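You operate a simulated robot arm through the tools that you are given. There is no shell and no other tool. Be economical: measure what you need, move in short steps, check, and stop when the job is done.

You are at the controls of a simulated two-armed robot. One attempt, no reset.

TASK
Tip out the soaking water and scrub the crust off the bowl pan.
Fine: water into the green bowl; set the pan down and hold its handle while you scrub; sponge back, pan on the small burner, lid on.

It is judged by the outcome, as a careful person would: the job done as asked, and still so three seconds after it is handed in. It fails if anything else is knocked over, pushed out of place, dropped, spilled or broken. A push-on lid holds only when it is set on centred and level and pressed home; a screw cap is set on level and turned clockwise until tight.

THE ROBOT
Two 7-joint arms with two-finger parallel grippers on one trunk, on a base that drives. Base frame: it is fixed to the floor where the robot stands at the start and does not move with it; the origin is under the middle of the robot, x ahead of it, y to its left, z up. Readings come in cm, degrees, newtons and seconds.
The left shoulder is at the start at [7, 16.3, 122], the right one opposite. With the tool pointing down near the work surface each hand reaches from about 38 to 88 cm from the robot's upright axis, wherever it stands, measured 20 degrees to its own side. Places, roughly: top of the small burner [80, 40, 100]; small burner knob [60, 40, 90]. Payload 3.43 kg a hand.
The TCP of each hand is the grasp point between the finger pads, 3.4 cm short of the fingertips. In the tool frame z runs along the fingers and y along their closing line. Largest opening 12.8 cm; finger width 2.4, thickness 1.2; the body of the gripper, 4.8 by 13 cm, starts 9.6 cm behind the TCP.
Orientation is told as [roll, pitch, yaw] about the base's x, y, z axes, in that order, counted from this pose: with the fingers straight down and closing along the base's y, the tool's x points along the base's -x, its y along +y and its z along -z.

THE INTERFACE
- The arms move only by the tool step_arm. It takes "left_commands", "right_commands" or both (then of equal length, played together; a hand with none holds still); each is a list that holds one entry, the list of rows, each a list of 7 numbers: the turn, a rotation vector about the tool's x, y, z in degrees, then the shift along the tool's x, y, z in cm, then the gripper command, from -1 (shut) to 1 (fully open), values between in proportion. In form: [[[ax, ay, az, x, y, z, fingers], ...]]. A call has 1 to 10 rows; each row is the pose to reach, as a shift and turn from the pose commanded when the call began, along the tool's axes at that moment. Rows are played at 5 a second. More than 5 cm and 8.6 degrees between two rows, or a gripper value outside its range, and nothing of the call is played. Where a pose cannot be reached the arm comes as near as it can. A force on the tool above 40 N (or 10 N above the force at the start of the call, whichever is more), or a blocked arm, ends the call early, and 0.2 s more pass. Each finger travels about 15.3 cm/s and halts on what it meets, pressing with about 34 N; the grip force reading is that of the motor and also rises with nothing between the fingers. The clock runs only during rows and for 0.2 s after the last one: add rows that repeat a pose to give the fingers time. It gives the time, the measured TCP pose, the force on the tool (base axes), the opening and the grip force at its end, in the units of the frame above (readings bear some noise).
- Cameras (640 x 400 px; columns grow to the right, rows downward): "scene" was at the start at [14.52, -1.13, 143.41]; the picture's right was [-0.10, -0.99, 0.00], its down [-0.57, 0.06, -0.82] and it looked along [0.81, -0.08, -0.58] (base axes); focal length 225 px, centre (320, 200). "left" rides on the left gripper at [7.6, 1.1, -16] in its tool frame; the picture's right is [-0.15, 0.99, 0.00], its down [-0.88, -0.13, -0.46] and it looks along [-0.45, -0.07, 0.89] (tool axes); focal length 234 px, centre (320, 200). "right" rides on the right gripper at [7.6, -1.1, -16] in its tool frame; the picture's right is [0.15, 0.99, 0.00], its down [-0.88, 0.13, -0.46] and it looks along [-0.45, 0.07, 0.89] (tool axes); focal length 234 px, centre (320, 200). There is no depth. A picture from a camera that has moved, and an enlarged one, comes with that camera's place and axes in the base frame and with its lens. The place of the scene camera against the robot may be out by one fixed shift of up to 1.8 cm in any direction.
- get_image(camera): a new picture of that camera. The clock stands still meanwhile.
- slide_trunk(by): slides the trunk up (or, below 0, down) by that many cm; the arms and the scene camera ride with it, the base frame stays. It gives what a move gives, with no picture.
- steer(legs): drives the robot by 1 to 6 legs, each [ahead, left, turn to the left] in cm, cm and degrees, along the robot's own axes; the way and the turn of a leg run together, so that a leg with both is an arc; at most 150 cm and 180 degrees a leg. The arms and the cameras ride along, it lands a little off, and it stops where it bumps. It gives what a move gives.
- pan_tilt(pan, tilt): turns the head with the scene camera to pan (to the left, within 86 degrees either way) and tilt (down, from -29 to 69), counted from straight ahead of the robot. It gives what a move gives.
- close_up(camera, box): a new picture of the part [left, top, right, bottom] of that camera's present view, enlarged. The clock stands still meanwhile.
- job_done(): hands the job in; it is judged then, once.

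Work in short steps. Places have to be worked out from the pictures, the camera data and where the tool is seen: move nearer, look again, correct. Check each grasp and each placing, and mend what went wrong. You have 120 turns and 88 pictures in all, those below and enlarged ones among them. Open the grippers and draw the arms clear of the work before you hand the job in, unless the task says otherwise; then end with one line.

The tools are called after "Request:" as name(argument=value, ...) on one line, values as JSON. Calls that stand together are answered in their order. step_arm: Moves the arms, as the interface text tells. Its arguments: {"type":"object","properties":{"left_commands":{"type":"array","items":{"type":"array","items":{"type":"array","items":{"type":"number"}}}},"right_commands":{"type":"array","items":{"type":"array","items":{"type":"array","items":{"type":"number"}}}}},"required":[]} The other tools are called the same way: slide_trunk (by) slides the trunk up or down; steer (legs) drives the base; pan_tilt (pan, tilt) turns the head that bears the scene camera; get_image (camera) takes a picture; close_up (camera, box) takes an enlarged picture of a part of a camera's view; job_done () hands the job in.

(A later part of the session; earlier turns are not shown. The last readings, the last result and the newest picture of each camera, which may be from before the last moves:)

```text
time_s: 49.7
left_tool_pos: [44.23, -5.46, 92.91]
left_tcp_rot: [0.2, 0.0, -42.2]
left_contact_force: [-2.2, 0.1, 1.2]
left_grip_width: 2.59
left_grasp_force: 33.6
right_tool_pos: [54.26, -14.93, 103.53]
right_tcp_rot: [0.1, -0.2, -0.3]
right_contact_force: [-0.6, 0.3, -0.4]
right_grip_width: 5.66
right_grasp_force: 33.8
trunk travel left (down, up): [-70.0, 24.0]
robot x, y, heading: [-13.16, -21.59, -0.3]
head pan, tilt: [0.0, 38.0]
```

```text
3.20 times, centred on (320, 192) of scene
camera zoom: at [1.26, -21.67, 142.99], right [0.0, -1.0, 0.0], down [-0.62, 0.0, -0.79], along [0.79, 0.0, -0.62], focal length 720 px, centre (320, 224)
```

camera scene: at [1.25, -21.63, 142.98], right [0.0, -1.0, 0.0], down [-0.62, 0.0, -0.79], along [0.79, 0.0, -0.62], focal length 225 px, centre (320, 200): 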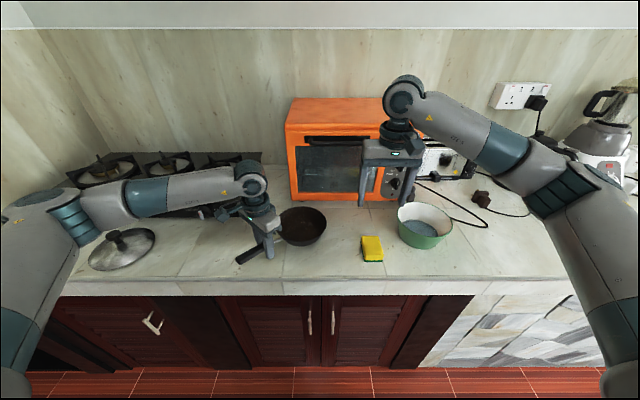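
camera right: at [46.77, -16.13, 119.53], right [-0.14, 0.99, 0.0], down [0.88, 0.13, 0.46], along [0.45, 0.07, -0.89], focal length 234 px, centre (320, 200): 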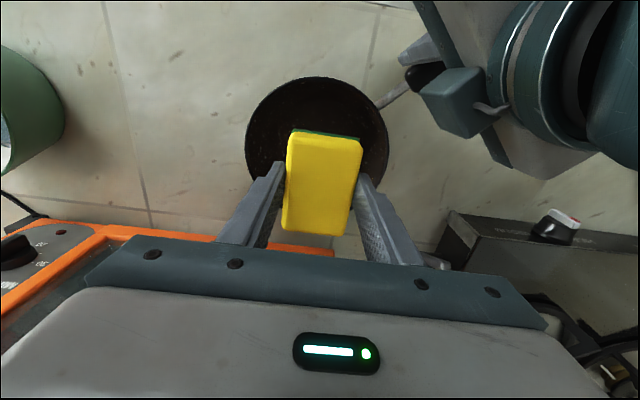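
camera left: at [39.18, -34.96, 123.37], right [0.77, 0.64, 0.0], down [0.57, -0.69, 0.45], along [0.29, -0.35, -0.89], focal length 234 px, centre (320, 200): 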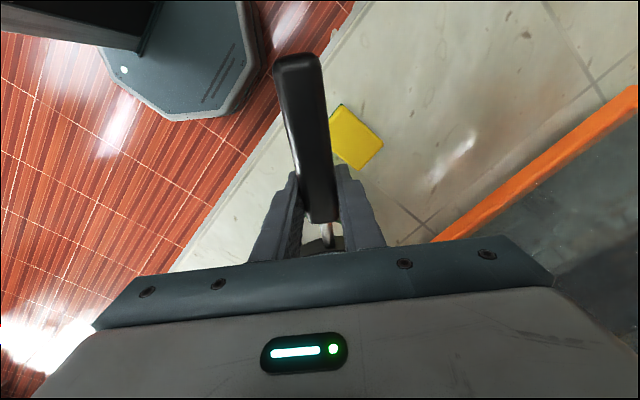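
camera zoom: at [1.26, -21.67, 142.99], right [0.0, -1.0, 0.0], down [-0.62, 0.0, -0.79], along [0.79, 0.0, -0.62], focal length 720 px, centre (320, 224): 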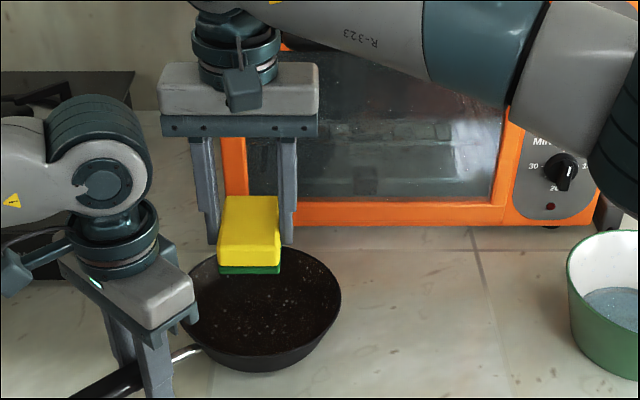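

The pan centre is at about (54.3,-15.4), just under the sponge. I'll shift 0.5 cm and lower until it touches the pan floor.

Request:
step_arm(right_commands=[[[0, 0, 0, 0, -0.5, 3, -1], [0, 0, 0, 0, -0.5, 6, -1], [0, 0, 0, 0, -0.5, 9, -1], [0, 0, 0, 0, -0.5, 11, -1], [0, 0, 0, 0, -0.5, 11.8, -1], [0, 0, 0, 0, -0.5, 12.1, -1], [0, 0, 0, 0, -0.5, 12.4, -1], [0, 0, 0, 0, -0.5, 12.4, -1]]])

Request:
close_up(camera="scene", box=[220, 130, 420, 255])

```text
time_s: 51.5
left_tool_pos: [44.18, -5.41, 92.79]
left_tcp_rot: [0.1, 0.0, -42.1]
left_contact_force: [-1.1, 0.6, 1.6]
left_grip_width: 2.58
left_grasp_force: 33.9
right_tool_pos: [54.51, -15.3, 91.82]
right_tcp_rot: [0.3, -0.5, -0.3]
right_contact_force: [-1.5, -2.3, 7.6]
right_grip_width: 5.69
right_grasp_force: 34.0
trunk travel left (down, up): [-70.0, 24.0]
robot x, y, heading: [-13.38, -21.39, -0.0]
head pan, tilt: [0.0, 38.0]
stopped in row 8 (right hand): the force on the tool passed its limit (the readings are from after the stop); the commanded pose is now the measured one
```

```text
3.20 times, centred on (320, 192) of scene
camera zoom: at [1.16, -21.6, 142.98], right [0.0, -1.0, 0.0], down [-0.61, 0.0, -0.79], along [0.79, 0.0, -0.61], focal length 720 px, centre (320, 224)
```

zoom: 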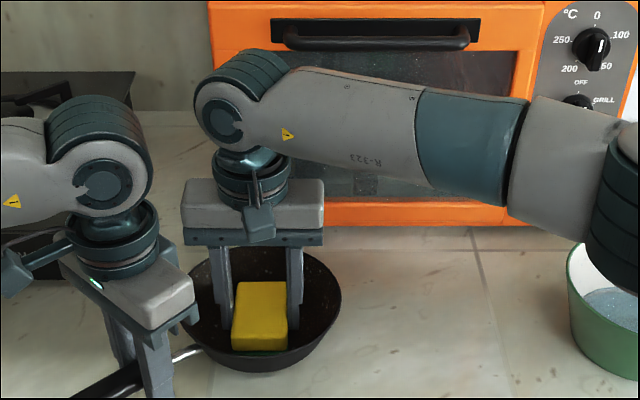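

The sponge has reached the pan floor with a 7.6 N press. I'll start scrubbing with small strokes in all directions.

Request:
step_arm(right_commands=[[[0, 0, 0, 1.2, 0, 0, -1], [0, 0, 0, 0, 1.2, 0, -1], [0, 0, 0, -1.2, 0, 0, -1], [0, 0, 0, 0, -1.2, 0, -1], [0, 0, 0, 1.2, 0, 0, -1], [0, 0, 0, 0, 1.2, 0, -1], [0, 0, 0, -1.2, 0, 0, -1], [0, 0, 0, 0, -1.2, 0, -1], [0, 0, 0, 0, 0, 0, -1]]])

Request:
close_up(camera="scene", box=[220, 130, 420, 255])

```text
time_s: 53.5
left_tool_pos: [44.19, -5.55, 92.86]
left_tcp_rot: [0.2, 0.0, -42.3]
left_contact_force: [3.1, -8.1, 0.0]
left_grip_width: 2.58
left_grasp_force: 34.4
right_tool_pos: [54.43, -15.66, 91.77]
right_tcp_rot: [0.1, -0.4, -0.4]
right_contact_force: [-3.8, 0.5, 14.2]
right_grip_width: 5.64
right_grasp_force: 34.5
trunk travel left (down, up): [-70.0, 24.0]
robot x, y, heading: [-12.75, -21.51, -0.3]
head pan, tilt: [0.0, 38.0]
```

```text
3.20 times, centred on (320, 192) of scene
camera zoom: at [1.13, -21.72, 143.01], right [0.0, -1.0, 0.0], down [-0.61, 0.0, -0.79], along [0.79, 0.0, -0.61], focal length 720 px, centre (320, 224)
```

zoom: 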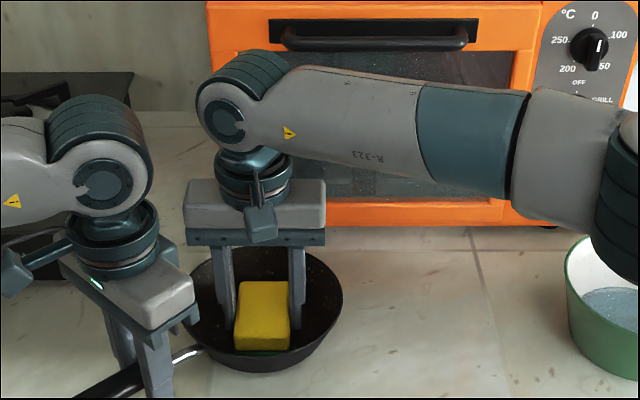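

The pan stays held by the left hand. I'll do more and wider strokes with some twisting, then lift to inspect.

Request:
step_arm(right_commands=[[[0, 0, 0, 1.8, 0.6, 0, -1], [0, 0, 6, 1.2, 1.6, 0, -1], [0, 0, 0, -1.2, 1.8, 0, -1], [0, 0, -6, -2, 0.6, 0, -1], [0, 0, 0, -1.4, -0.8, 0, -1], [0, 0, 6, 1, -0.8, 0, -1], [0, 0, 0, 2, 0.6, 0, -1], [0, 0, -6, -0.5, 1.8, 0, -1], [0, 0, 0, -2, 0.4, 0, -1], [0, 0, 0, 0, 0.4, 0, -1]]])

Request:
step_arm(right_commands=[[[0, 0, 0, 0, 0, -3, -1], [0, 0, 0, 0, 0, -7, -1], [0, 0, 0, 0, -2, -11, -1], [0, 0, 0, 0, -6, -12, -1], [0, 0, 0, 0, -10, -12, -1], [0, 0, 0, 0, -14, -12, -1], [0, 0, 0, 0, -14, -12, -1]]])

Request:
close_up(camera="scene", box=[240, 170, 370, 251])

```text
time_s: 55.7
left_tool_pos: [44.18, -5.49, 92.77]
left_tcp_rot: [0.3, 0.1, -42.1]
left_contact_force: [2.0, 4.0, 5.4]
left_grip_width: 2.6
left_grasp_force: 34.3
right_tool_pos: [54.62, -15.07, 91.56]
right_tcp_rot: [0.4, -0.3, -0.3]
right_contact_force: [2.0, -1.3, 1.3]
right_grip_width: 5.67
right_grasp_force: 34.0
trunk travel left (down, up): [-70.0, 24.0]
robot x, y, heading: [-13.4, -21.41, -0.3]
head pan, tilt: [0.0, 38.0]
```

```text
time_s: 57.3
left_tool_pos: [44.18, -5.61, 92.77]
left_tcp_rot: [0.0, 0.0, -42.3]
left_contact_force: [1.1, -0.7, 8.6]
left_grip_width: 2.58
left_grasp_force: 34.9
right_tool_pos: [54.3, -28.95, 103.77]
right_tcp_rot: [0.4, -0.4, -0.1]
right_contact_force: [-0.1, -0.3, 0.1]
right_grip_width: 5.67
right_grasp_force: 34.0
trunk travel left (down, up): [-70.0, 24.0]
robot x, y, heading: [-12.72, -21.87, -0.3]
head pan, tilt: [0.0, 38.0]
```

```text
4.92 times, centred on (305, 210) of scene
camera zoom: at [1.27, -21.55, 142.99], right [0.0, -1.0, 0.0], down [-0.62, 0.0, -0.79], along [0.79, 0.0, -0.62], focal length 1107 px, centre (394, 148)
```

zoom: 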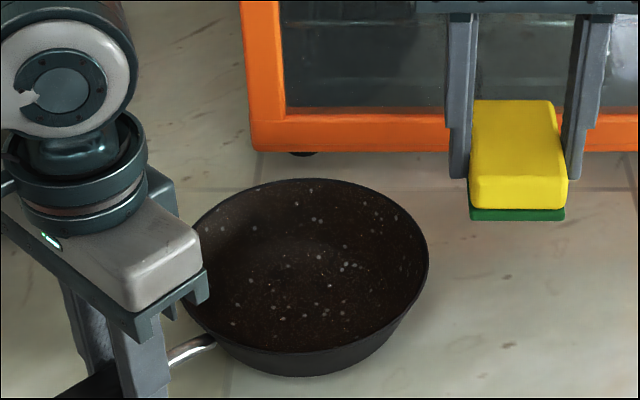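

I can't yet tell the crust from the pan's speckle, so I'll look closer with the right camera.

Request:
get_image(camera="right")

Request:
close_up(camera="scene", box=[275, 200, 331, 248])

```text
51 pictures are left
camera right: at [46.64, -30.28, 119.61], right [-0.14, 0.99, 0.01], down [0.88, 0.12, 0.46], along [0.46, 0.07, -0.89], focal length 234 px, centre (320, 200)
```

right: 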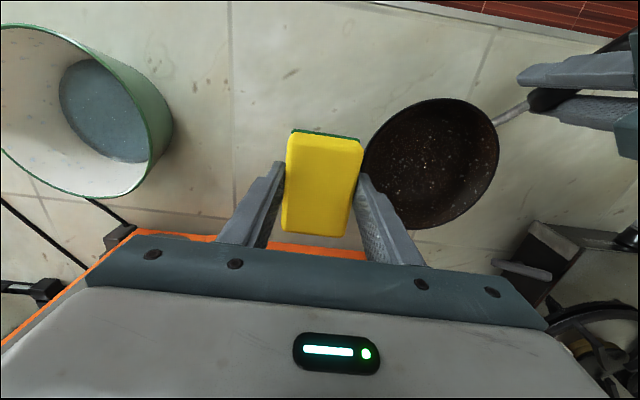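

```text
8.33 times, centred on (303, 224) of scene
camera zoom: at [1.27, -21.55, 142.99], right [0.0, -1.0, 0.0], down [-0.62, 0.0, -0.79], along [0.79, 0.0, -0.62], focal length 1874 px, centre (462, 0)
```

zoom: 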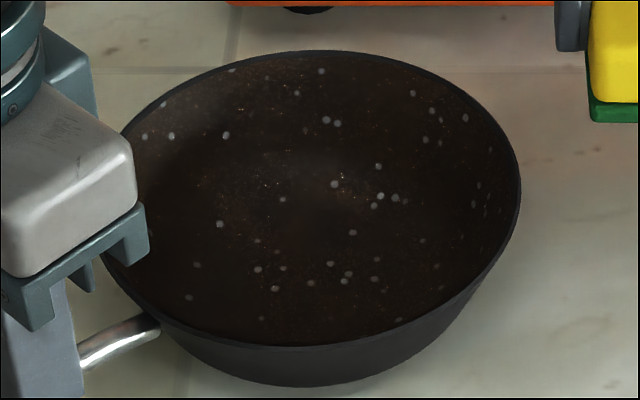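

The inside still looks brownish, so I'll go back in and scrub longer with a bit more pressure.

Request:
step_arm(right_commands=[[[0, 0, 0, 0, 4.5, 0, -1], [0, 0, 0, 0, 9, 0, -1], [0, 0, 0, 0, 13.6, 0, -1], [0, 0, 0, 0, 13.6, 4, -1], [0, 0, 0, 0, 13.6, 8, -1], [0, 0, 0, 0, 13.6, 11, -1], [0, 0, 0, 0, 13.6, 12, -1], [0, 0, 0, 0, 13.6, 12.2, -1], [0, 0, 0, 0, 13.6, 12.4, -1]]])

Request:
step_arm(right_commands=[[[0, 0, 0, 2, 0, 0.1, -1], [0, 0, 8, 1.5, 1.5, 0.1, -1], [0, 0, 0, 0, 2, 0.1, -1], [0, 0, -8, -1.5, 1.5, 0.1, -1], [0, 0, 0, -2, 0, 0.1, -1], [0, 0, 8, -1.5, -1.5, 0.1, -1], [0, 0, 0, 0, -2, 0.1, -1], [0, 0, -8, 1.5, -1.5, 0.1, -1], [0, 0, 0, 2, 0, 0.1, -1], [0, 0, 0, 0, 0, 0.1, -1]]])

Request:
step_arm(right_commands=[[[0, 0, 0, 2.5, 0, 0, -1], [0, 0, 0, -2.5, 0.5, 0, -1], [0, 0, 0, 2.5, 1, 0, -1], [0, 0, 0, -2.5, 1.5, 0, -1], [0, 0, 0, 2.5, 0, 0, -1], [0, 0, 0, -2.5, -0.5, 0, -1], [0, 0, 0, 2.5, -1, 0, -1], [0, 0, 0, -2.5, -1.5, 0, -1], [0, 0, 0, 2.5, 0, 0, -1], [0, 0, 0, 0, 0, 0, -1]]])

```text
time_s: 59.3
left_tool_pos: [44.22, -5.56, 92.78]
left_tcp_rot: [0.2, 0.0, -42.0]
left_contact_force: [2.9, -1.6, -2.2]
left_grip_width: 2.6
left_grasp_force: 34.3
right_tool_pos: [54.43, -15.36, 91.6]
right_tcp_rot: [0.4, -0.4, -0.2]
right_contact_force: [-3.8, 0.7, 17.6]
right_grip_width: 5.68
right_grasp_force: 34.6
trunk travel left (down, up): [-70.0, 24.0]
robot x, y, heading: [-13.15, -21.38, -0.3]
head pan, tilt: [0.0, 38.0]
```

```text
time_s: 59.8
left_tool_pos: [43.76, -5.42, 92.73]
left_tcp_rot: [0.1, 0.4, -42.5]
left_contact_force: [-9.3, -4.0, 6.8]
left_grip_width: 2.67
left_grasp_force: 34.1
right_tool_pos: [53.21, -15.54, 91.65]
right_tcp_rot: [0.0, -1.2, -2.5]
right_contact_force: [3.3, 0.1, 8.6]
right_grip_width: 5.67
right_grasp_force: 34.4
trunk travel left (down, up): [-70.0, 24.0]
robot x, y, heading: [-12.85, -21.29, -0.1]
head pan, tilt: [0.0, 38.0]
stopped in row 2 (right hand): the force on the tool passed its limit (the readings are from after the stop); the commanded pose is now the measured one
```

```text
refused: row 2 steps farther than a row can; nothing moved
```

The long stroke met the pan wall. I'll recentre and use shorter strokes with larger twists.

Request:
step_arm(right_commands=[[[0, 0, 0, -1.2, 0.2, 0, -1], [0, 0, 6, -0.4, 0.2, 0, -1], [0, 0, 14, -2, 0.2, 0, -1], [0, 0, 22, -1.2, 1, 0, -1], [0, 0, 30, -1.2, -0.6, 0, -1], [0, 0, 38, -0.4, 0.2, 0, -1], [0, 0, 46, -2, 0.2, 0, -1], [0, 0, 54, -1.2, 1, 0, -1], [0, 0, 62, -1.2, -0.6, 0, -1], [0, 0, 62, -1.2, 0.2, 0, -1]]])

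```text
time_s: 62.0
left_tool_pos: [43.78, -5.48, 92.7]
left_tcp_rot: [0.2, 0.5, -42.3]
left_contact_force: [7.8, -12.5, -2.5]
left_grip_width: 2.7
left_grasp_force: 33.7
right_tool_pos: [54.3, -15.74, 91.6]
right_tcp_rot: [0.9, -0.4, -64.7]
right_contact_force: [-10.8, 11.5, 25.4]
right_grip_width: 5.65
right_grasp_force: 33.9
trunk travel left (down, up): [-70.0, 24.0]
robot x, y, heading: [-13.36, -21.41, -0.4]
head pan, tilt: [0.0, 38.0]
```

The twisting works, with a 25 N press. I'll keep scrubbing as I twist back.

Request:
step_arm(right_commands=[[[0, 0, 0, 1.2, 0, -0.1, -1], [0, 0, -8, -1.2, 0, -0.1, -1], [0, 0, -16, 0, 1, -0.1, -1], [0, 0, -24, 0, -1, -0.1, -1], [0, 0, -32, 1, 0, -0.1, -1], [0, 0, -40, -1, 0, -0.1, -1], [0, 0, -48, 0, 1, -0.1, -1], [0, 0, -56, 0, -1, -0.1, -1], [0, 0, -62, 0, 0, -0.1, -1], [0, 0, -62, 0, 0, -0.1, -1]]])

Request:
step_arm(right_commands=[[[0, 0, 0, 0, 0, -3, -1], [0, 0, 0, 0, 0, -7, -1], [0, 0, 0, 0, -2, -11, -1], [0, 0, 0, 0, -6, -12, -1], [0, 0, 0, 0, -10, -12, -1], [0, 0, 0, 0, -14, -12, -1], [0, 0, 0, 0, -14, -12, -1]]])

Request:
close_up(camera="scene", box=[275, 200, 331, 248])

Request:
close_up(camera="right", box=[340, 80, 540, 240])

```text
time_s: 64.2
left_tool_pos: [44.04, -5.43, 92.5]
left_tcp_rot: [0.1, 0.6, -42.4]
left_contact_force: [-7.9, -0.5, 2.3]
left_grip_width: 2.61
left_grasp_force: 33.7
right_tool_pos: [54.33, -15.6, 91.59]
right_tcp_rot: [0.1, -0.8, -2.5]
right_contact_force: [3.3, -2.2, 0.8]
right_grip_width: 5.68
right_grasp_force: 33.7
trunk travel left (down, up): [-70.0, 24.0]
robot x, y, heading: [-12.99, -21.25, 0.0]
head pan, tilt: [0.0, 38.0]
```

```text
time_s: 65.8
left_tool_pos: [44.08, -5.36, 92.54]
left_tcp_rot: [-0.1, 0.4, -42.3]
left_contact_force: [0.2, -1.9, 5.4]
left_grip_width: 2.56
left_grasp_force: 34.4
right_tool_pos: [53.62, -29.5, 103.52]
right_tcp_rot: [0.1, -0.9, -2.4]
right_contact_force: [-0.1, 0.2, -1.1]
right_grip_width: 5.66
right_grasp_force: 34.5
trunk travel left (down, up): [-70.0, 24.0]
robot x, y, heading: [-13.04, -21.08, -0.3]
head pan, tilt: [0.0, 38.0]
```

```text
8.33 times, centred on (303, 224) of scene
camera zoom: at [1.33, -21.53, 142.99], right [0.0, -1.0, 0.0], down [-0.62, 0.0, -0.79], along [0.79, 0.0, -0.62], focal length 1874 px, centre (462, 0)
```

zoom: 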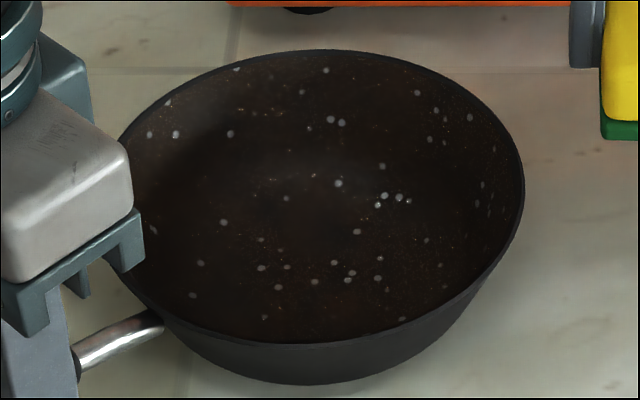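

```text
2.50 times, centred on (440, 160) of right
camera zoom: at [45.75, -30.31, 119.26], right [-0.1, 0.99, 0.0], down [0.88, 0.09, 0.47], along [0.47, 0.05, -0.88], focal length 585 px, centre (20, 300)
```

zoom: 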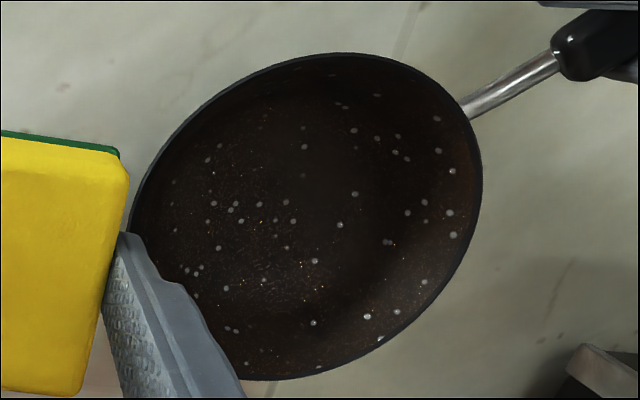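

Scrubbing works: the rusty stipple is gone from the middle and thinner elsewhere, and some remains on the right (-y) and far (+x) sides. I'll go back in and favour those areas.

Request:
step_arm(right_commands=[[[0, 0, 0, 0, 4.5, 0, -1], [0, 0, 0, 0, 9, 0, -1], [0, 0, 0, -0.2, 13.3, 0, -1], [0, 0, 0, -0.2, 13.3, 4, -1], [0, 0, 0, -0.2, 13.3, 8, -1], [0, 0, 0, -0.2, 13.3, 11, -1], [0, 0, 0, -0.2, 13.3, 11.8, -1], [0, 0, 0, -0.2, 13.3, 12.1, -1], [0, 0, 0, -0.2, 13.3, 12.2, -1]]])

Request:
step_arm(right_commands=[[[0, 0, 0, 0, -1, 0, -1], [0, 0, 0, 0.8, -1.6, 0, -1], [0, 0, 0, -0.8, -1.6, 0, -1], [0, 0, 0, -0.8, -0.6, 0, -1], [0, 0, 0, 0.6, -1.8, 0, -1], [0, 0, 0, -0.8, -1.4, 0, -1], [0, 0, 0, 0.6, -1, 0, -1], [0, 0, 0, -0.8, 0.8, 0, -1], [0, 0, 0, 0.6, 1.8, 0, -1], [0, 0, 0, 0, 0.6, 0, -1]]])

```text
time_s: 67.8
left_tool_pos: [44.16, -5.34, 92.67]
left_tcp_rot: [0.0, 0.6, -42.3]
left_contact_force: [3.0, -5.8, -5.2]
left_grip_width: 2.6
left_grasp_force: 33.8
right_tool_pos: [54.71, -15.89, 91.68]
right_tcp_rot: [0.3, -1.2, -2.4]
right_contact_force: [8.4, 9.0, 31.6]
right_grip_width: 5.66
right_grasp_force: 34.1
trunk travel left (down, up): [-70.0, 24.0]
robot x, y, heading: [-13.0, -21.6, -0.1]
head pan, tilt: [0.0, 38.0]
```

```text
time_s: 68.3
left_tool_pos: [43.81, -5.67, 92.73]
left_tcp_rot: [0.0, 0.3, -42.7]
left_contact_force: [-7.5, -1.2, 4.0]
left_grip_width: 2.6
left_grasp_force: 33.0
right_tool_pos: [54.17, -16.52, 91.69]
right_tcp_rot: [0.8, -1.2, -2.2]
right_contact_force: [2.7, 2.4, 6.1]
right_grip_width: 5.66
right_grasp_force: 34.0
trunk travel left (down, up): [-70.0, 24.0]
robot x, y, heading: [-13.1, -21.37, 0.2]
head pan, tilt: [0.0, 38.0]
stopped in row 2 (right hand): the force on the tool passed its limit (the readings are from after the stop); the commanded pose is now the measured one
```

That press was a bit heavy. I'll continue from here with lighter pressure.

Request:
step_arm(right_commands=[[[0, 0, 0, -0.6, 0, -0.05, -1], [0, 0, 0, -1, -0.5, -0.05, -1], [0, 0, 0, 0, -0.5, -0.05, -1], [0, 0, 0, -0.8, 0.6, -0.05, -1], [0, 0, 0, 0.2, 0.8, -0.05, -1], [0, 0, 0, -1, 0, -0.05, -1], [0, 0, 0, 0, -0.6, -0.05, -1], [0, 0, 0, -1, 0.8, -0.05, -1], [0, 0, 0, 0, 1.2, -0.05, -1], [0, 0, 0, -0.3, 0.8, -0.05, -1]]])

Request:
step_arm(right_commands=[[[0, 0, 8, 0.6, 0, 0, -1], [0, 0, 16, -0.6, 0.6, 0, -1], [0, 0, 24, 0.6, 0, 0, -1], [0, 0, 32, -0.6, -0.5, 0, -1], [0, 0, 40, 0.6, 0, 0, -1], [0, 0, 48, -0.8, 0.5, 0, -1], [0, 0, 56, 0.4, 0, 0, -1], [0, 0, 64, -1, 0, 0, -1], [0, 0, 72, 0, 0, 0, -1], [0, 0, 80, -0.6, 0, 0, -1]]])

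```text
time_s: 70.5
left_tool_pos: [44.04, -5.48, 92.53]
left_tcp_rot: [-0.1, 0.2, -42.5]
left_contact_force: [-0.4, 3.2, 7.3]
left_grip_width: 2.56
left_grasp_force: 33.6
right_tool_pos: [54.63, -15.85, 91.37]
right_tcp_rot: [0.5, -0.8, -2.3]
right_contact_force: [0.8, 0.4, -0.2]
right_grip_width: 5.65
right_grasp_force: 33.6
trunk travel left (down, up): [-70.0, 24.0]
robot x, y, heading: [-13.28, -21.45, -0.1]
head pan, tilt: [0.0, 38.0]
```

```text
time_s: 72.7
left_tool_pos: [43.93, -5.7, 92.58]
left_tcp_rot: [-0.2, 0.2, -42.6]
left_contact_force: [3.1, -7.1, 1.5]
left_grip_width: 2.62
left_grasp_force: 34.1
right_tool_pos: [55.26, -15.74, 91.75]
right_tcp_rot: [1.1, 0.4, -82.4]
right_contact_force: [-0.8, 7.1, 9.3]
right_grip_width: 5.67
right_grasp_force: 34.1
trunk travel left (down, up): [-70.0, 24.0]
robot x, y, heading: [-12.91, -21.49, -0.1]
head pan, tilt: [0.0, 38.0]
```

I'm now at yaw -82 with a 9 N press. I'll stroke fore and aft to cover the near and far parts.

Request:
step_arm(right_commands=[[[0, 0, 0, 0, 0.8, 0.1, -1], [0, 0, 0, 0.4, 1.4, 0.1, -1], [0, 0, 0, -0.4, 0.6, 0.1, -1], [0, 0, 0, 0.4, -0.6, 0.1, -1], [0, 0, 0, -0.4, -1.6, 0.1, -1], [0, 0, 0, 0.4, -2, 0.1, -1], [0, 0, 0, -0.4, -1, 0.1, -1], [0, 0, 0, 0.4, 0.2, 0.1, -1], [0, 0, 0, -0.4, 1.2, 0.1, -1], [0, 0, 0, 0, 0, 0.1, -1]]])

Request:
step_arm(right_commands=[[[0, 0, -8, 0.6, 0, 0.1, -1], [0, 0, -16, -0.6, 0.5, 0.1, -1], [0, 0, -24, 0.6, -0.5, 0.1, -1], [0, 0, -32, -0.6, 0.5, 0.1, -1], [0, 0, -40, 0.6, -0.5, 0.1, -1], [0, 0, -48, -0.6, 0, 0.1, -1], [0, 0, -56, 0.6, 0, 0.1, -1], [0, 0, -64, -0.6, 0, 0.1, -1], [0, 0, -72, 0.3, 0, 0.1, -1], [0, 0, -80, 0, 0, 0.1, -1]]])

Request:
step_arm(right_commands=[[[0, 0, 0, 0, 0, -3, -1], [0, 0, 0, 0, 0, -7, -1], [0, 0, 0, 0, -2, -11, -1], [0, 0, 0, 0, -6, -12, -1], [0, 0, 0, 0, -10, -12, -1], [0, 0, 0, 0, -14, -12, -1], [0, 0, 0, 0, -14, -12, -1]]])

Request:
close_up(camera="right", box=[340, 80, 540, 240])

Request:
close_up(camera="scene", box=[275, 200, 331, 248])

```text
time_s: 74.9
left_tool_pos: [44.19, -5.71, 92.63]
left_tcp_rot: [-0.1, 0.2, -42.4]
left_contact_force: [3.0, -3.8, 3.1]
left_grip_width: 2.59
left_grasp_force: 33.8
right_tool_pos: [55.4, -15.79, 91.49]
right_tcp_rot: [1.0, 0.6, -82.3]
right_contact_force: [1.1, 5.7, 6.6]
right_grip_width: 5.66
right_grasp_force: 34.5
trunk travel left (down, up): [-70.0, 24.0]
robot x, y, heading: [-12.81, -21.44, -0.0]
head pan, tilt: [0.0, 38.0]
```

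```text
time_s: 77.1
left_tool_pos: [43.92, -5.54, 92.65]
left_tcp_rot: [-0.2, 0.3, -42.5]
left_contact_force: [1.0, 4.7, 2.4]
left_grip_width: 2.58
left_grasp_force: 33.9
right_tool_pos: [55.09, -15.84, 91.36]
right_tcp_rot: [0.6, -1.0, -2.2]
right_contact_force: [-7.6, -2.2, 5.6]
right_grip_width: 5.67
right_grasp_force: 34.5
trunk travel left (down, up): [-70.0, 24.0]
robot x, y, heading: [-12.89, -21.53, 0.0]
head pan, tilt: [0.0, 38.0]
```

```text
time_s: 78.7
left_tool_pos: [43.99, -5.65, 92.58]
left_tcp_rot: [-0.2, 0.2, -42.7]
left_contact_force: [-0.6, 0.4, 7.4]
left_grip_width: 2.59
left_grasp_force: 34.3
right_tool_pos: [54.45, -29.85, 103.4]
right_tcp_rot: [0.6, -0.9, -2.3]
right_contact_force: [0.6, 0.7, -0.9]
right_grip_width: 5.66
right_grasp_force: 34.0
trunk travel left (down, up): [-70.0, 24.0]
robot x, y, heading: [-12.83, -21.01, -0.1]
head pan, tilt: [0.0, 38.0]
```

```text
2.50 times, centred on (440, 160) of right
camera zoom: at [46.62, -30.9, 119.21], right [-0.11, 0.99, 0.01], down [0.88, 0.09, 0.47], along [0.47, 0.06, -0.88], focal length 585 px, centre (20, 300)
```

zoom: 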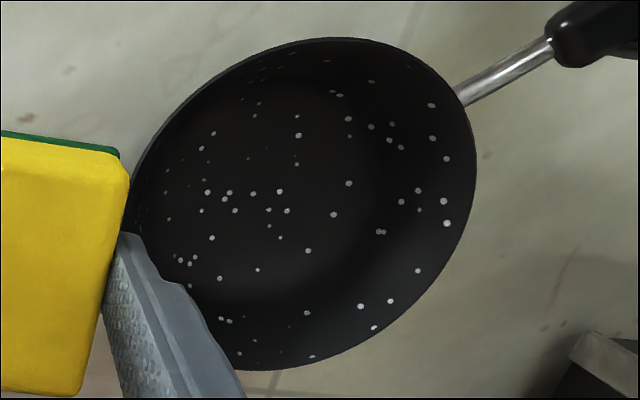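

```text
8.33 times, centred on (303, 224) of scene
camera zoom: at [1.29, -21.51, 142.99], right [0.0, -1.0, 0.0], down [-0.62, 0.0, -0.79], along [0.79, 0.0, -0.62], focal length 1874 px, centre (462, 0)
```

zoom: 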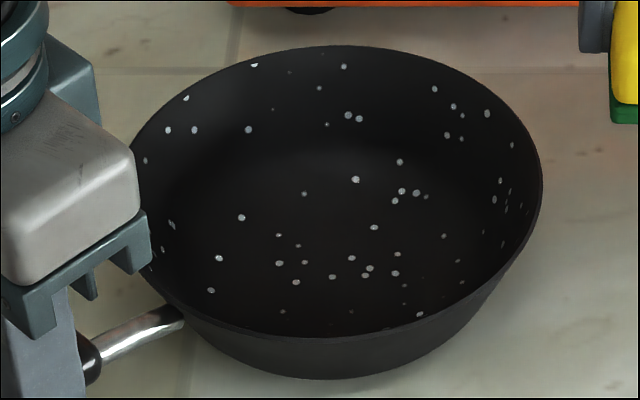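

The pan is clean black now. I'll carry the sponge back over its original spot (47.3,-38.0).

Request:
step_arm(right_commands=[[[0, 0, 0, 1.7, -2.1, 0, -1], [0.6, 0.9, -2.2, 3.4, -4.2, 0, -1], [0.6, 0.9, -2.2, 5.1, -6.3, 0, -1], [0.6, 0.9, -2.2, 6.8, -8.4, 0, -1], [0.6, 0.9, -2.2, 6.8, -8.4, 4, -1], [0.6, 0.9, -2.2, 6.8, -8.4, 8, -1], [0.6, 0.9, -2.2, 6.8, -8.4, 11, -1], [0.6, 0.9, -2.2, 6.8, -8.4, 11, -1]]])

```text
time_s: 80.5
left_tool_pos: [43.96, -5.6, 92.63]
left_tcp_rot: [-0.1, 0.4, -42.5]
left_contact_force: [-1.8, 1.4, 6.5]
left_grip_width: 2.57
left_grasp_force: 34.6
right_tool_pos: [47.54, -37.88, 92.4]
right_tcp_rot: [0.1, -0.1, 0.0]
right_contact_force: [-0.2, 0.2, -0.2]
right_grip_width: 5.66
right_grasp_force: 34.1
trunk travel left (down, up): [-70.0, 24.0]
robot x, y, heading: [-13.02, -21.31, -0.2]
head pan, tilt: [0.0, 38.0]
```

I'm right above its spot. I'll lower the last 1.8 cm and check the force.

Request:
step_arm(right_commands=[[[0, 0, 0, 0.2, -0.1, 0.8, -1], [0, 0, 0, 0.2, -0.1, 1.3, -1], [0, 0, 0, 0.2, -0.1, 1.6, -1], [0, 0, 0, 0.2, -0.1, 1.8, -1], [0, 0, 0, 0.2, -0.1, 1.8, -1]]])

Request:
close_up(camera="scene", box=[320, 190, 420, 265])

```text
time_s: 81.7
left_tool_pos: [43.96, -5.63, 92.54]
left_tcp_rot: [-0.1, 0.3, -42.5]
left_contact_force: [-2.8, 1.4, 5.6]
left_grip_width: 2.56
left_grasp_force: 33.7
right_tool_pos: [47.28, -37.97, 90.32]
right_tcp_rot: [0.1, 0.0, 0.0]
right_contact_force: [0.1, -1.2, -0.8]
right_grip_width: 5.68
right_grasp_force: 33.9
trunk travel left (down, up): [-70.0, 24.0]
robot x, y, heading: [-13.04, -21.06, -0.3]
head pan, tilt: [0.0, 38.0]
```

```text
5.33 times, centred on (370, 228) of scene
camera zoom: at [1.26, -21.61, 142.99], right [0.0, -1.0, 0.0], down [-0.62, 0.0, -0.79], along [0.79, 0.0, -0.62], focal length 1199 px, centre (53, 53)
```

zoom: 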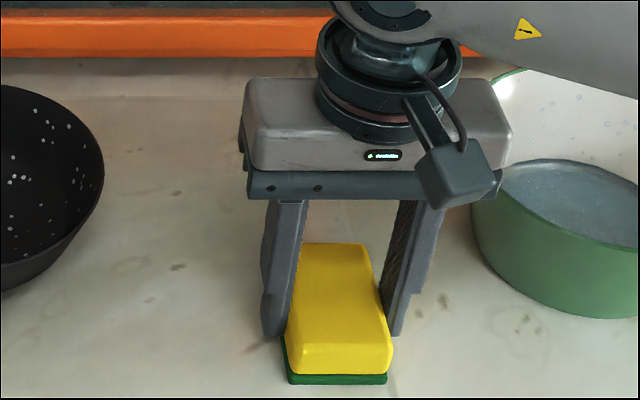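

No contact yet, since the sponge was pushed up slightly in the grip. I'll lower in 0.2 cm steps.

Request:
step_arm(right_commands=[[[0, 0, 0, 0, 0, 0.2, -1], [0, 0, 0, 0, 0, 0.4, -1], [0, 0, 0, 0, 0, 0.5, -1], [0, 0, 0, 0, 0, 0.5, -1]]])

```text
time_s: 82.9
left_tool_pos: [43.87, -5.58, 92.54]
left_tcp_rot: [-0.1, 0.4, -42.6]
left_contact_force: [0.5, 0.2, -1.0]
left_grip_width: 2.6
left_grasp_force: 34.0
right_tool_pos: [47.48, -37.99, 90.19]
right_tcp_rot: [0.2, -0.4, 0.0]
right_contact_force: [-7.7, 0.6, 16.2]
right_grip_width: 5.7
right_grasp_force: 33.9
trunk travel left (down, up): [-70.0, 24.0]
robot x, y, heading: [-13.04, -21.84, -0.3]
head pan, tilt: [0.0, 38.0]
stopped in row 4 (right hand): the force on the tool passed its limit (the readings are from after the stop); the commanded pose is now the measured one
```

Contact: the sponge is on the counter. I'll open the right hand and rise.

Request:
step_arm(right_commands=[[[0, 0, 0, 0, 0, 0, -0.1], [0, 0, 0, 0, 0, 0, 0.3], [0, 0, 0, 0, 0, 0, 0.3], [0, 0, 0, 0, 0, -4, 0.4], [0, 0, 0, 0, 0, -8, 0.5], [0, 0, 0, 0, 0, -13, 0.5], [0, 0, 0, 0, 0, -17, 0.5], [0, 0, 0, 2, -3, -20, 0.5], [0, 0, 0, 5, -5, -22, 0.5], [0, 0, 0, 8, -7, -24, 0.5]]])

Request:
get_image(camera="scene")

```text
time_s: 85.1
left_tool_pos: [43.98, -5.69, 92.57]
left_tcp_rot: [0.0, 0.3, -42.5]
left_contact_force: [1.4, 1.1, 7.2]
left_grip_width: 2.59
left_grasp_force: 33.9
right_tool_pos: [38.94, -45.39, 113.78]
right_tcp_rot: [0.3, -0.4, -0.2]
right_contact_force: [0.0, 0.2, -0.2]
right_grip_width: 9.6
right_grasp_force: 0.1
trunk travel left (down, up): [-70.0, 24.0]
robot x, y, heading: [-12.96, -21.18, -0.3]
head pan, tilt: [0.0, 38.0]
```

```text
44 pictures are left
camera scene: at [1.22, -21.75, 142.99], right [0.0, -1.0, 0.0], down [-0.61, 0.0, -0.79], along [0.79, 0.0, -0.61], focal length 225 px, centre (320, 200)
```

scene: 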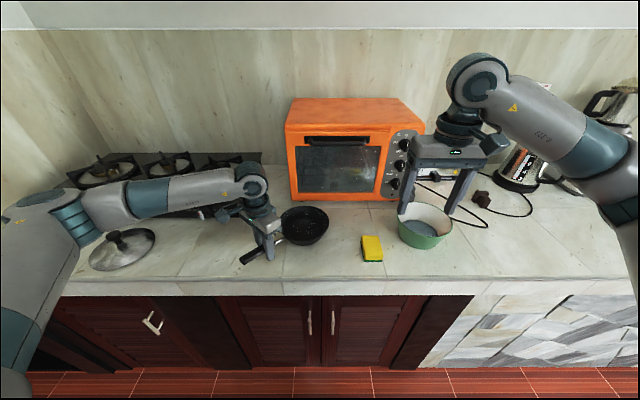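

The sponge is back in place. The left hand still holds the clean pan, so I'll raise the trunk 20 cm to lift it level.

Request:
slide_trunk(by=20)

Request:
get_image(camera="scene")

```text
time_s: 87.2
left_tool_pos: [44.09, -5.6, 112.45]
left_tcp_rot: [-0.1, 0.4, -42.5]
left_contact_force: [-0.1, -0.5, -3.8]
left_grip_width: 2.61
left_grasp_force: 34.5
right_tool_pos: [39.24, -45.0, 133.62]
right_tcp_rot: [0.1, -0.3, -0.1]
right_contact_force: [-0.8, -0.4, -0.1]
right_grip_width: 9.59
right_grasp_force: 0.1
trunk travel left (down, up): [-90.0, 4.0]
robot x, y, heading: [-13.3, -21.36, -0.0]
head pan, tilt: [0.0, 38.0]
```

```text
43 pictures are left
camera scene: at [1.47, -21.62, 162.97], right [0.0, -1.0, 0.0], down [-0.62, 0.0, -0.79], along [0.79, 0.0, -0.62], focal length 225 px, centre (320, 200)
```

scene: 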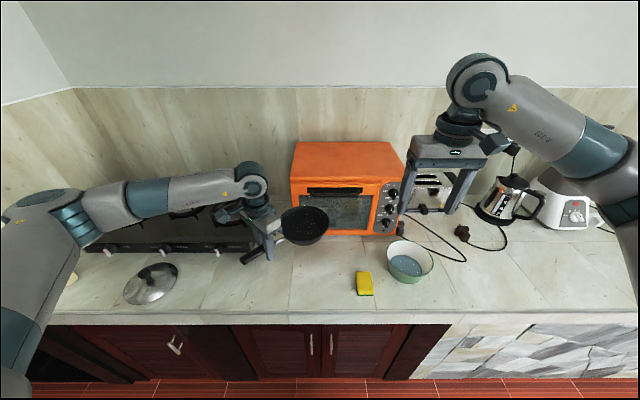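

The pan is lifted level. I'll drive left 50 cm toward the stove.

Request:
steer(legs=[[0, 50, 0]])

Request:
get_image(camera="scene")

```text
time_s: 90.2
left_tool_pos: [44.35, 43.78, 112.55]
left_tcp_rot: [-0.1, 0.3, -42.7]
left_contact_force: [0.2, -1.2, -5.2]
left_grip_width: 2.57
left_grasp_force: 34.5
right_tool_pos: [39.42, 4.35, 133.62]
right_tcp_rot: [0.1, -0.3, -0.4]
right_contact_force: [-0.9, 0.4, -0.4]
right_grip_width: 9.62
right_grasp_force: 0.0
trunk travel left (down, up): [-90.0, 4.0]
robot x, y, heading: [-13.3, 28.57, -0.2]
head pan, tilt: [0.0, 38.0]
```

```text
42 pictures are left
camera scene: at [1.63, 27.83, 162.97], right [-0.01, -1.0, 0.0], down [-0.62, 0.0, -0.79], along [0.79, 0.0, -0.62], focal length 225 px, centre (320, 200)
```

scene: 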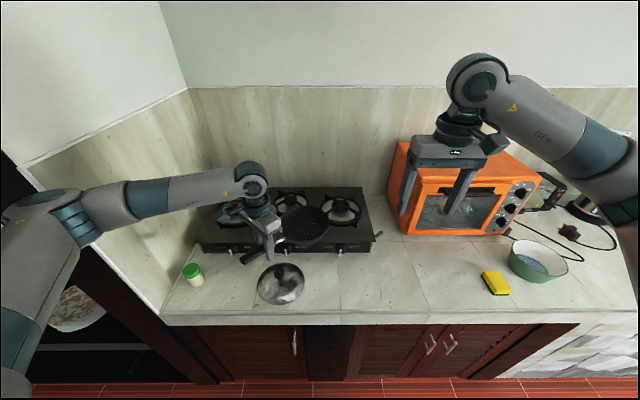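

The left wall is at about y=82, and the elbow is near y≈70. I'll take a close look at the small burner for its centre.

Request:
close_up(camera="scene", box=[190, 160, 390, 285])

```text
3.20 times, centred on (290, 222) of scene
camera zoom: at [1.63, 27.83, 162.97], right [-0.01, -1.0, 0.0], down [-0.62, 0.0, -0.79], along [0.79, 0.0, -0.62], focal length 720 px, centre (416, 128)
```

zoom: 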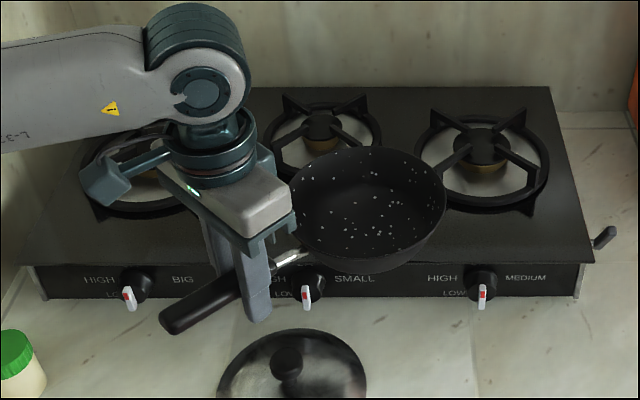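

The burner centre is at about (80,40.7), and the pan centre is at (54.1,32.6) by the same camera. I need a move of about (+25.8,+8), so I'll drive ahead 18 cm first.

Request:
steer(legs=[[18, 0, 0]])

Request:
get_image(camera="scene")

```text
time_s: 91.7
left_tool_pos: [62.24, 43.68, 112.75]
left_tcp_rot: [-0.1, 0.3, -42.9]
left_contact_force: [-0.8, -0.7, -4.6]
left_grip_width: 2.6
left_grasp_force: 33.9
right_tool_pos: [57.0, 4.16, 133.86]
right_tcp_rot: [0.3, -0.5, -0.5]
right_contact_force: [1.0, -0.5, 0.4]
right_grip_width: 9.63
right_grasp_force: 0.1
trunk travel left (down, up): [-90.0, 4.0]
robot x, y, heading: [5.31, 28.34, -0.4]
head pan, tilt: [0.0, 38.0]
```

```text
40 pictures are left
camera scene: at [19.33, 27.88, 163.03], right [-0.01, -1.0, 0.0], down [-0.61, 0.01, -0.79], along [0.79, -0.01, -0.61], focal length 225 px, centre (320, 200)
```

scene: 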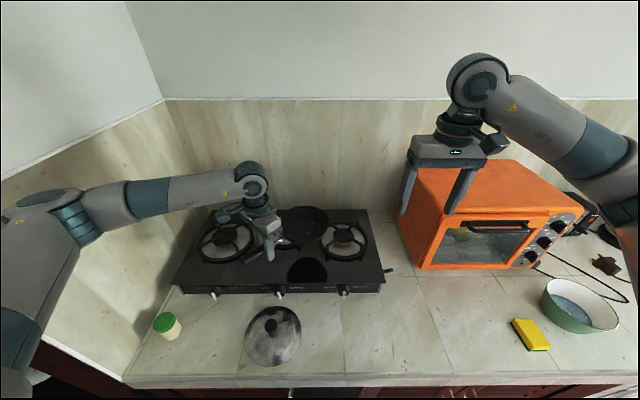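

The wall is clear. I'll move the arm (+8,+8) to bring the pan over the small burner.

Request:
step_arm(left_commands=[[[0, 0, 0, -0.1, 2.8, 0, -1], [0, 0, 0, -0.2, 5.6, 0, -1], [0, 0, 0, -0.3, 8.4, 0, -1], [0, 0, 0, -0.4, 11.3, 0, -1], [0, 0, 0, -0.4, 11.3, 0, -1]]])

Request:
close_up(camera="scene", box=[190, 160, 390, 285])

Request:
get_image(camera="left")

```text
time_s: 92.9
left_tool_pos: [70.58, 51.48, 112.44]
left_tcp_rot: [-0.2, 0.4, -43.0]
left_contact_force: [-0.4, -0.1, -4.1]
left_grip_width: 2.57
left_grasp_force: 33.9
right_tool_pos: [57.26, 4.2, 133.77]
right_tcp_rot: [0.1, -0.3, -0.6]
right_contact_force: [-0.1, -0.5, 0.9]
right_grip_width: 9.6
right_grasp_force: 0.1
trunk travel left (down, up): [-90.0, 4.0]
robot x, y, heading: [5.13, 28.34, -0.4]
head pan, tilt: [0.0, 38.0]
```

```text
3.20 times, centred on (290, 222) of scene
camera zoom: at [19.69, 27.85, 162.99], right [-0.01, -1.0, 0.0], down [-0.62, 0.01, -0.79], along [0.79, -0.01, -0.62], focal length 720 px, centre (416, 128)
```

zoom: 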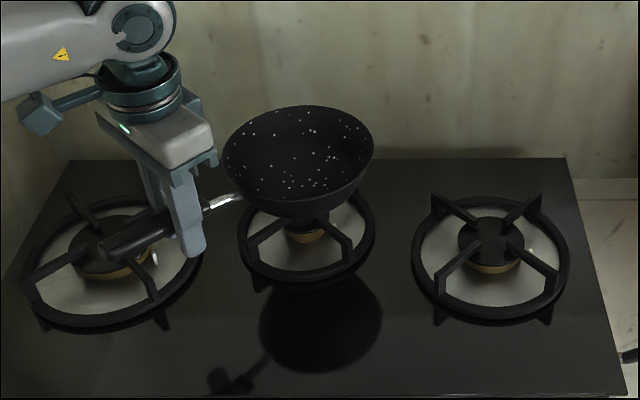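

```text
38 pictures are left
camera left: at [65.75, 57.49, 128.52], right [0.78, 0.62, 0.0], down [0.56, -0.7, 0.45], along [0.28, -0.35, -0.89], focal length 234 px, centre (320, 200)
```

left: 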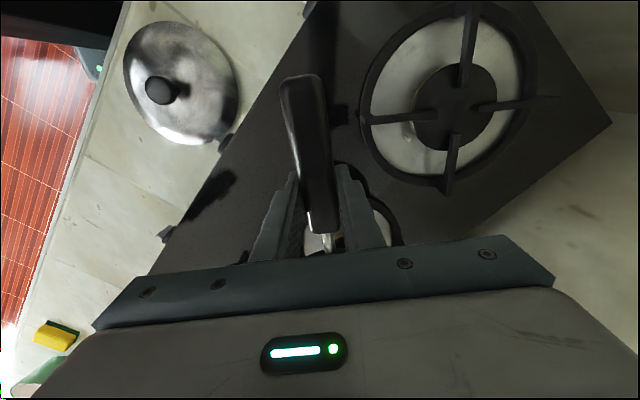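

Comparing the grate ring with the pan in the same picture, the pan has to move about (+2.5,+1.1). I'll do that and lower 3 cm, then check again.

Request:
step_arm(left_commands=[[[0, 0, 0, -0.5, 1.2, 0, -1], [0, 0, 0, -1.1, 2.5, 1, -1], [0, 0, 0, -1.1, 2.5, 2, -1], [0, 0, 0, -1.1, 2.5, 3, -1], [0, 0, 0, -1.1, 2.5, 3, -1]]])

Request:
close_up(camera="scene", box=[220, 170, 380, 270])

```text
time_s: 94.1
left_tool_pos: [71.78, 52.0, 112.5]
left_tcp_rot: [-0.2, 0.5, -42.9]
left_contact_force: [0.0, -0.2, -4.6]
left_grip_width: 2.54
left_grasp_force: 33.7
left hand out of reach, approached as far as the arm can: row 2, 3, 4, 5
right_tool_pos: [57.41, 4.1, 133.81]
right_tcp_rot: [0.2, -0.3, -0.5]
right_contact_force: [-0.5, -0.9, -1.2]
right_grip_width: 9.62
right_grasp_force: 0.1
trunk travel left (down, up): [-90.0, 4.0]
robot x, y, heading: [5.16, 28.2, -0.4]
head pan, tilt: [0.0, 38.0]
```

```text
4.00 times, centred on (300, 220) of scene
camera zoom: at [19.78, 27.86, 162.98], right [-0.01, -1.0, 0.0], down [-0.62, 0.01, -0.79], along [0.79, -0.01, -0.62], focal length 900 px, centre (400, 120)
```

zoom: 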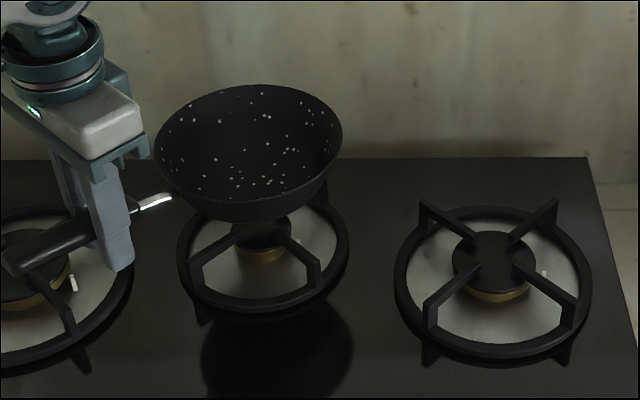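

The arm is at its reach limit, so I'll drive ahead 2.3 cm and lower the trunk 3 cm to judge alignment with less parallax.

Request:
steer(legs=[[2.3, 0.3, 0]])

Request:
slide_trunk(by=-3)

Request:
close_up(camera="scene", box=[220, 170, 380, 270])

```text
time_s: 94.9
left_tool_pos: [73.45, 52.18, 112.91]
left_tcp_rot: [-0.1, 0.2, -43.1]
left_contact_force: [-0.9, 0.2, -4.8]
left_grip_width: 2.59
left_grasp_force: 33.6
right_tool_pos: [59.02, 4.21, 134.03]
right_tcp_rot: [0.2, -0.6, -0.5]
right_contact_force: [-1.4, -0.2, 0.2]
right_grip_width: 9.63
right_grasp_force: 0.1
trunk travel left (down, up): [-90.0, 4.0]
robot x, y, heading: [7.47, 28.71, -0.5]
head pan, tilt: [0.0, 38.0]
```

```text
time_s: 95.6
left_tool_pos: [73.84, 52.14, 109.61]
left_tcp_rot: [-0.1, 0.4, -43.0]
left_contact_force: [0.4, -0.6, -5.2]
left_grip_width: 2.61
left_grasp_force: 33.7
right_tool_pos: [59.52, 4.3, 130.72]
right_tcp_rot: [0.3, -0.4, -0.5]
right_contact_force: [-1.1, -0.6, 1.4]
right_grip_width: 9.59
right_grasp_force: 0.1
trunk travel left (down, up): [-87.0, 7.0]
robot x, y, heading: [7.29, 28.55, -0.6]
head pan, tilt: [0.0, 38.0]
```

```text
4.00 times, centred on (300, 220) of scene
camera zoom: at [21.95, 28.09, 159.99], right [-0.01, -1.0, 0.0], down [-0.62, 0.01, -0.79], along [0.79, -0.01, -0.62], focal length 900 px, centre (400, 120)
```

zoom: 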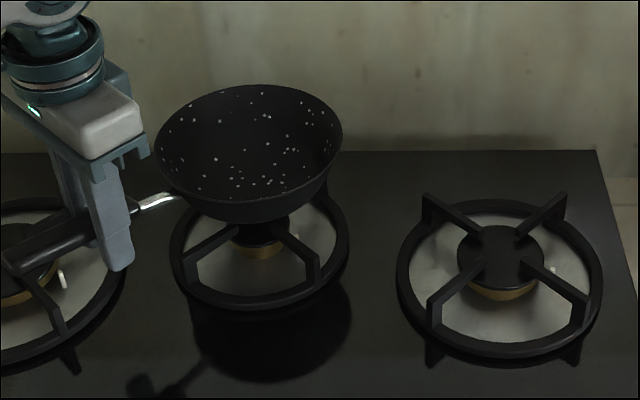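

Projecting the pan's base straight down lands within about 0.4 cm of the grate's prong centre. I'll lower the trunk 2.4 cm and look again.

Request:
slide_trunk(by=-2.2)

Request:
close_up(camera="scene", box=[220, 170, 380, 270])

```text
time_s: 96.3
left_tool_pos: [73.97, 52.28, 107.49]
left_tcp_rot: [-0.1, 0.1, -42.9]
left_contact_force: [-0.8, 2.6, 11.0]
left_grip_width: 2.59
left_grasp_force: 34.1
right_tool_pos: [59.49, 4.2, 128.67]
right_tcp_rot: [0.2, -0.5, -0.5]
right_contact_force: [1.2, 0.6, -0.5]
right_grip_width: 9.6
right_grasp_force: 0.1
trunk travel left (down, up): [-84.8, 9.2]
robot x, y, heading: [7.58, 28.44, -0.4]
head pan, tilt: [0.0, 38.0]
```

```text
4.00 times, centred on (300, 220) of scene
camera zoom: at [21.87, 28.09, 157.82], right [-0.01, -1.0, 0.0], down [-0.62, 0.01, -0.79], along [0.79, -0.01, -0.62], focal length 900 px, centre (400, 120)
```

zoom: 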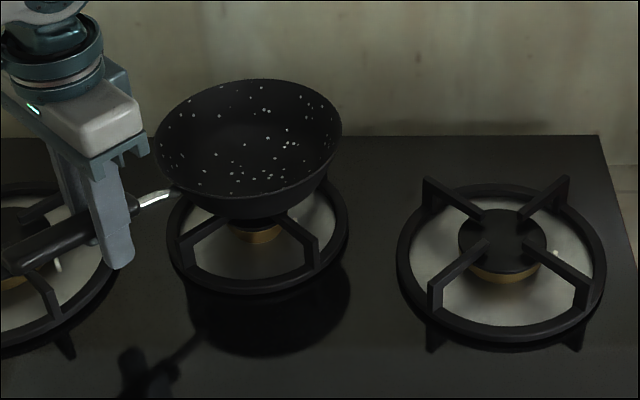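

It's in contact with the grate at +11 N. I'll take a tighter view to check centring before releasing.

Request:
close_up(camera="scene", box=[252, 185, 316, 245])

Request:
close_up(camera="right", box=[400, 200, 640, 400])

```text
6.67 times, centred on (284, 215) of scene
camera zoom: at [21.87, 28.09, 157.82], right [-0.01, -1.0, 0.0], down [-0.62, 0.01, -0.79], along [0.79, -0.01, -0.62], focal length 1499 px, centre (560, 100)
```

zoom: 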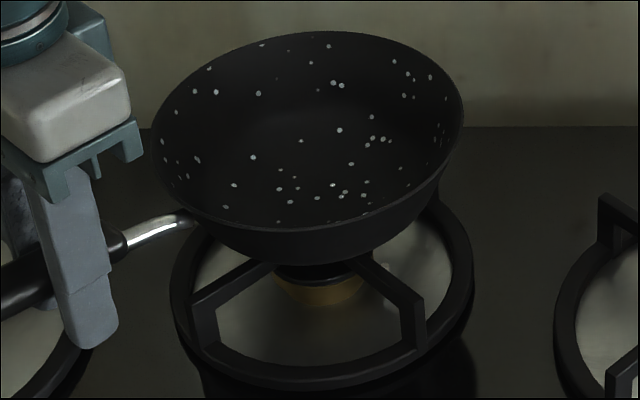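

```text
2.00 times, centred on (520, 300) of right
camera zoom: at [51.89, 3.16, 144.52], right [-0.14, 0.99, 0.0], down [0.88, 0.12, 0.46], along [0.46, 0.07, -0.89], focal length 468 px, centre (-80, 0)
```

zoom: 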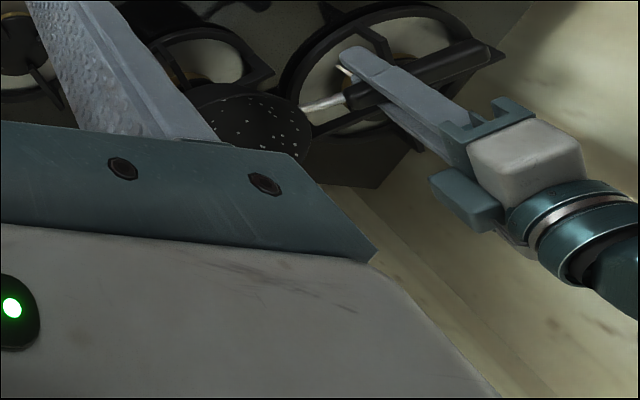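

The pan seems about 1.9 cm too far back on the grate. I'll lift 1.5 cm, shift -1.9 in x and check again.

Request:
step_arm(left_commands=[[[0, 0, 0, 0, 0, -1.5, -1], [0, 0, 0, 0.7, -0.65, -1.5, -1], [0, 0, 0, 1.4, -1.3, -1.5, -1], [0, 0, 0, 1.4, -1.3, -0.5, -1], [0, 0, 0, 1.4, -1.3, -0.5, -1]]])

Request:
close_up(camera="scene", box=[252, 185, 316, 245])

```text
time_s: 97.5
left_tool_pos: [72.03, 52.27, 107.63]
left_tcp_rot: [-0.1, 0.4, -42.9]
left_contact_force: [-0.3, 0.1, -4.6]
left_grip_width: 2.57
left_grasp_force: 33.2
right_tool_pos: [59.64, 4.3, 128.49]
right_tcp_rot: [0.2, -0.3, -0.5]
right_contact_force: [0.5, 0.7, 0.0]
right_grip_width: 9.61
right_grasp_force: 0.1
trunk travel left (down, up): [-84.8, 9.2]
robot x, y, heading: [7.71, 28.69, -0.6]
head pan, tilt: [0.0, 38.0]
```

```text
6.67 times, centred on (284, 215) of scene
camera zoom: at [22.04, 28.11, 157.78], right [-0.01, -1.0, 0.0], down [-0.62, 0.01, -0.79], along [0.79, -0.01, -0.62], focal length 1499 px, centre (560, 100)
```

zoom: 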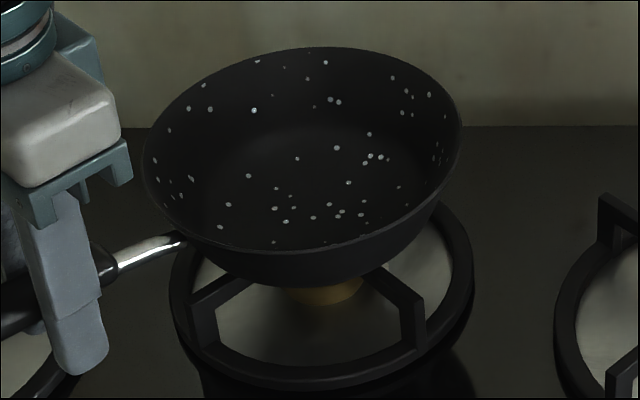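

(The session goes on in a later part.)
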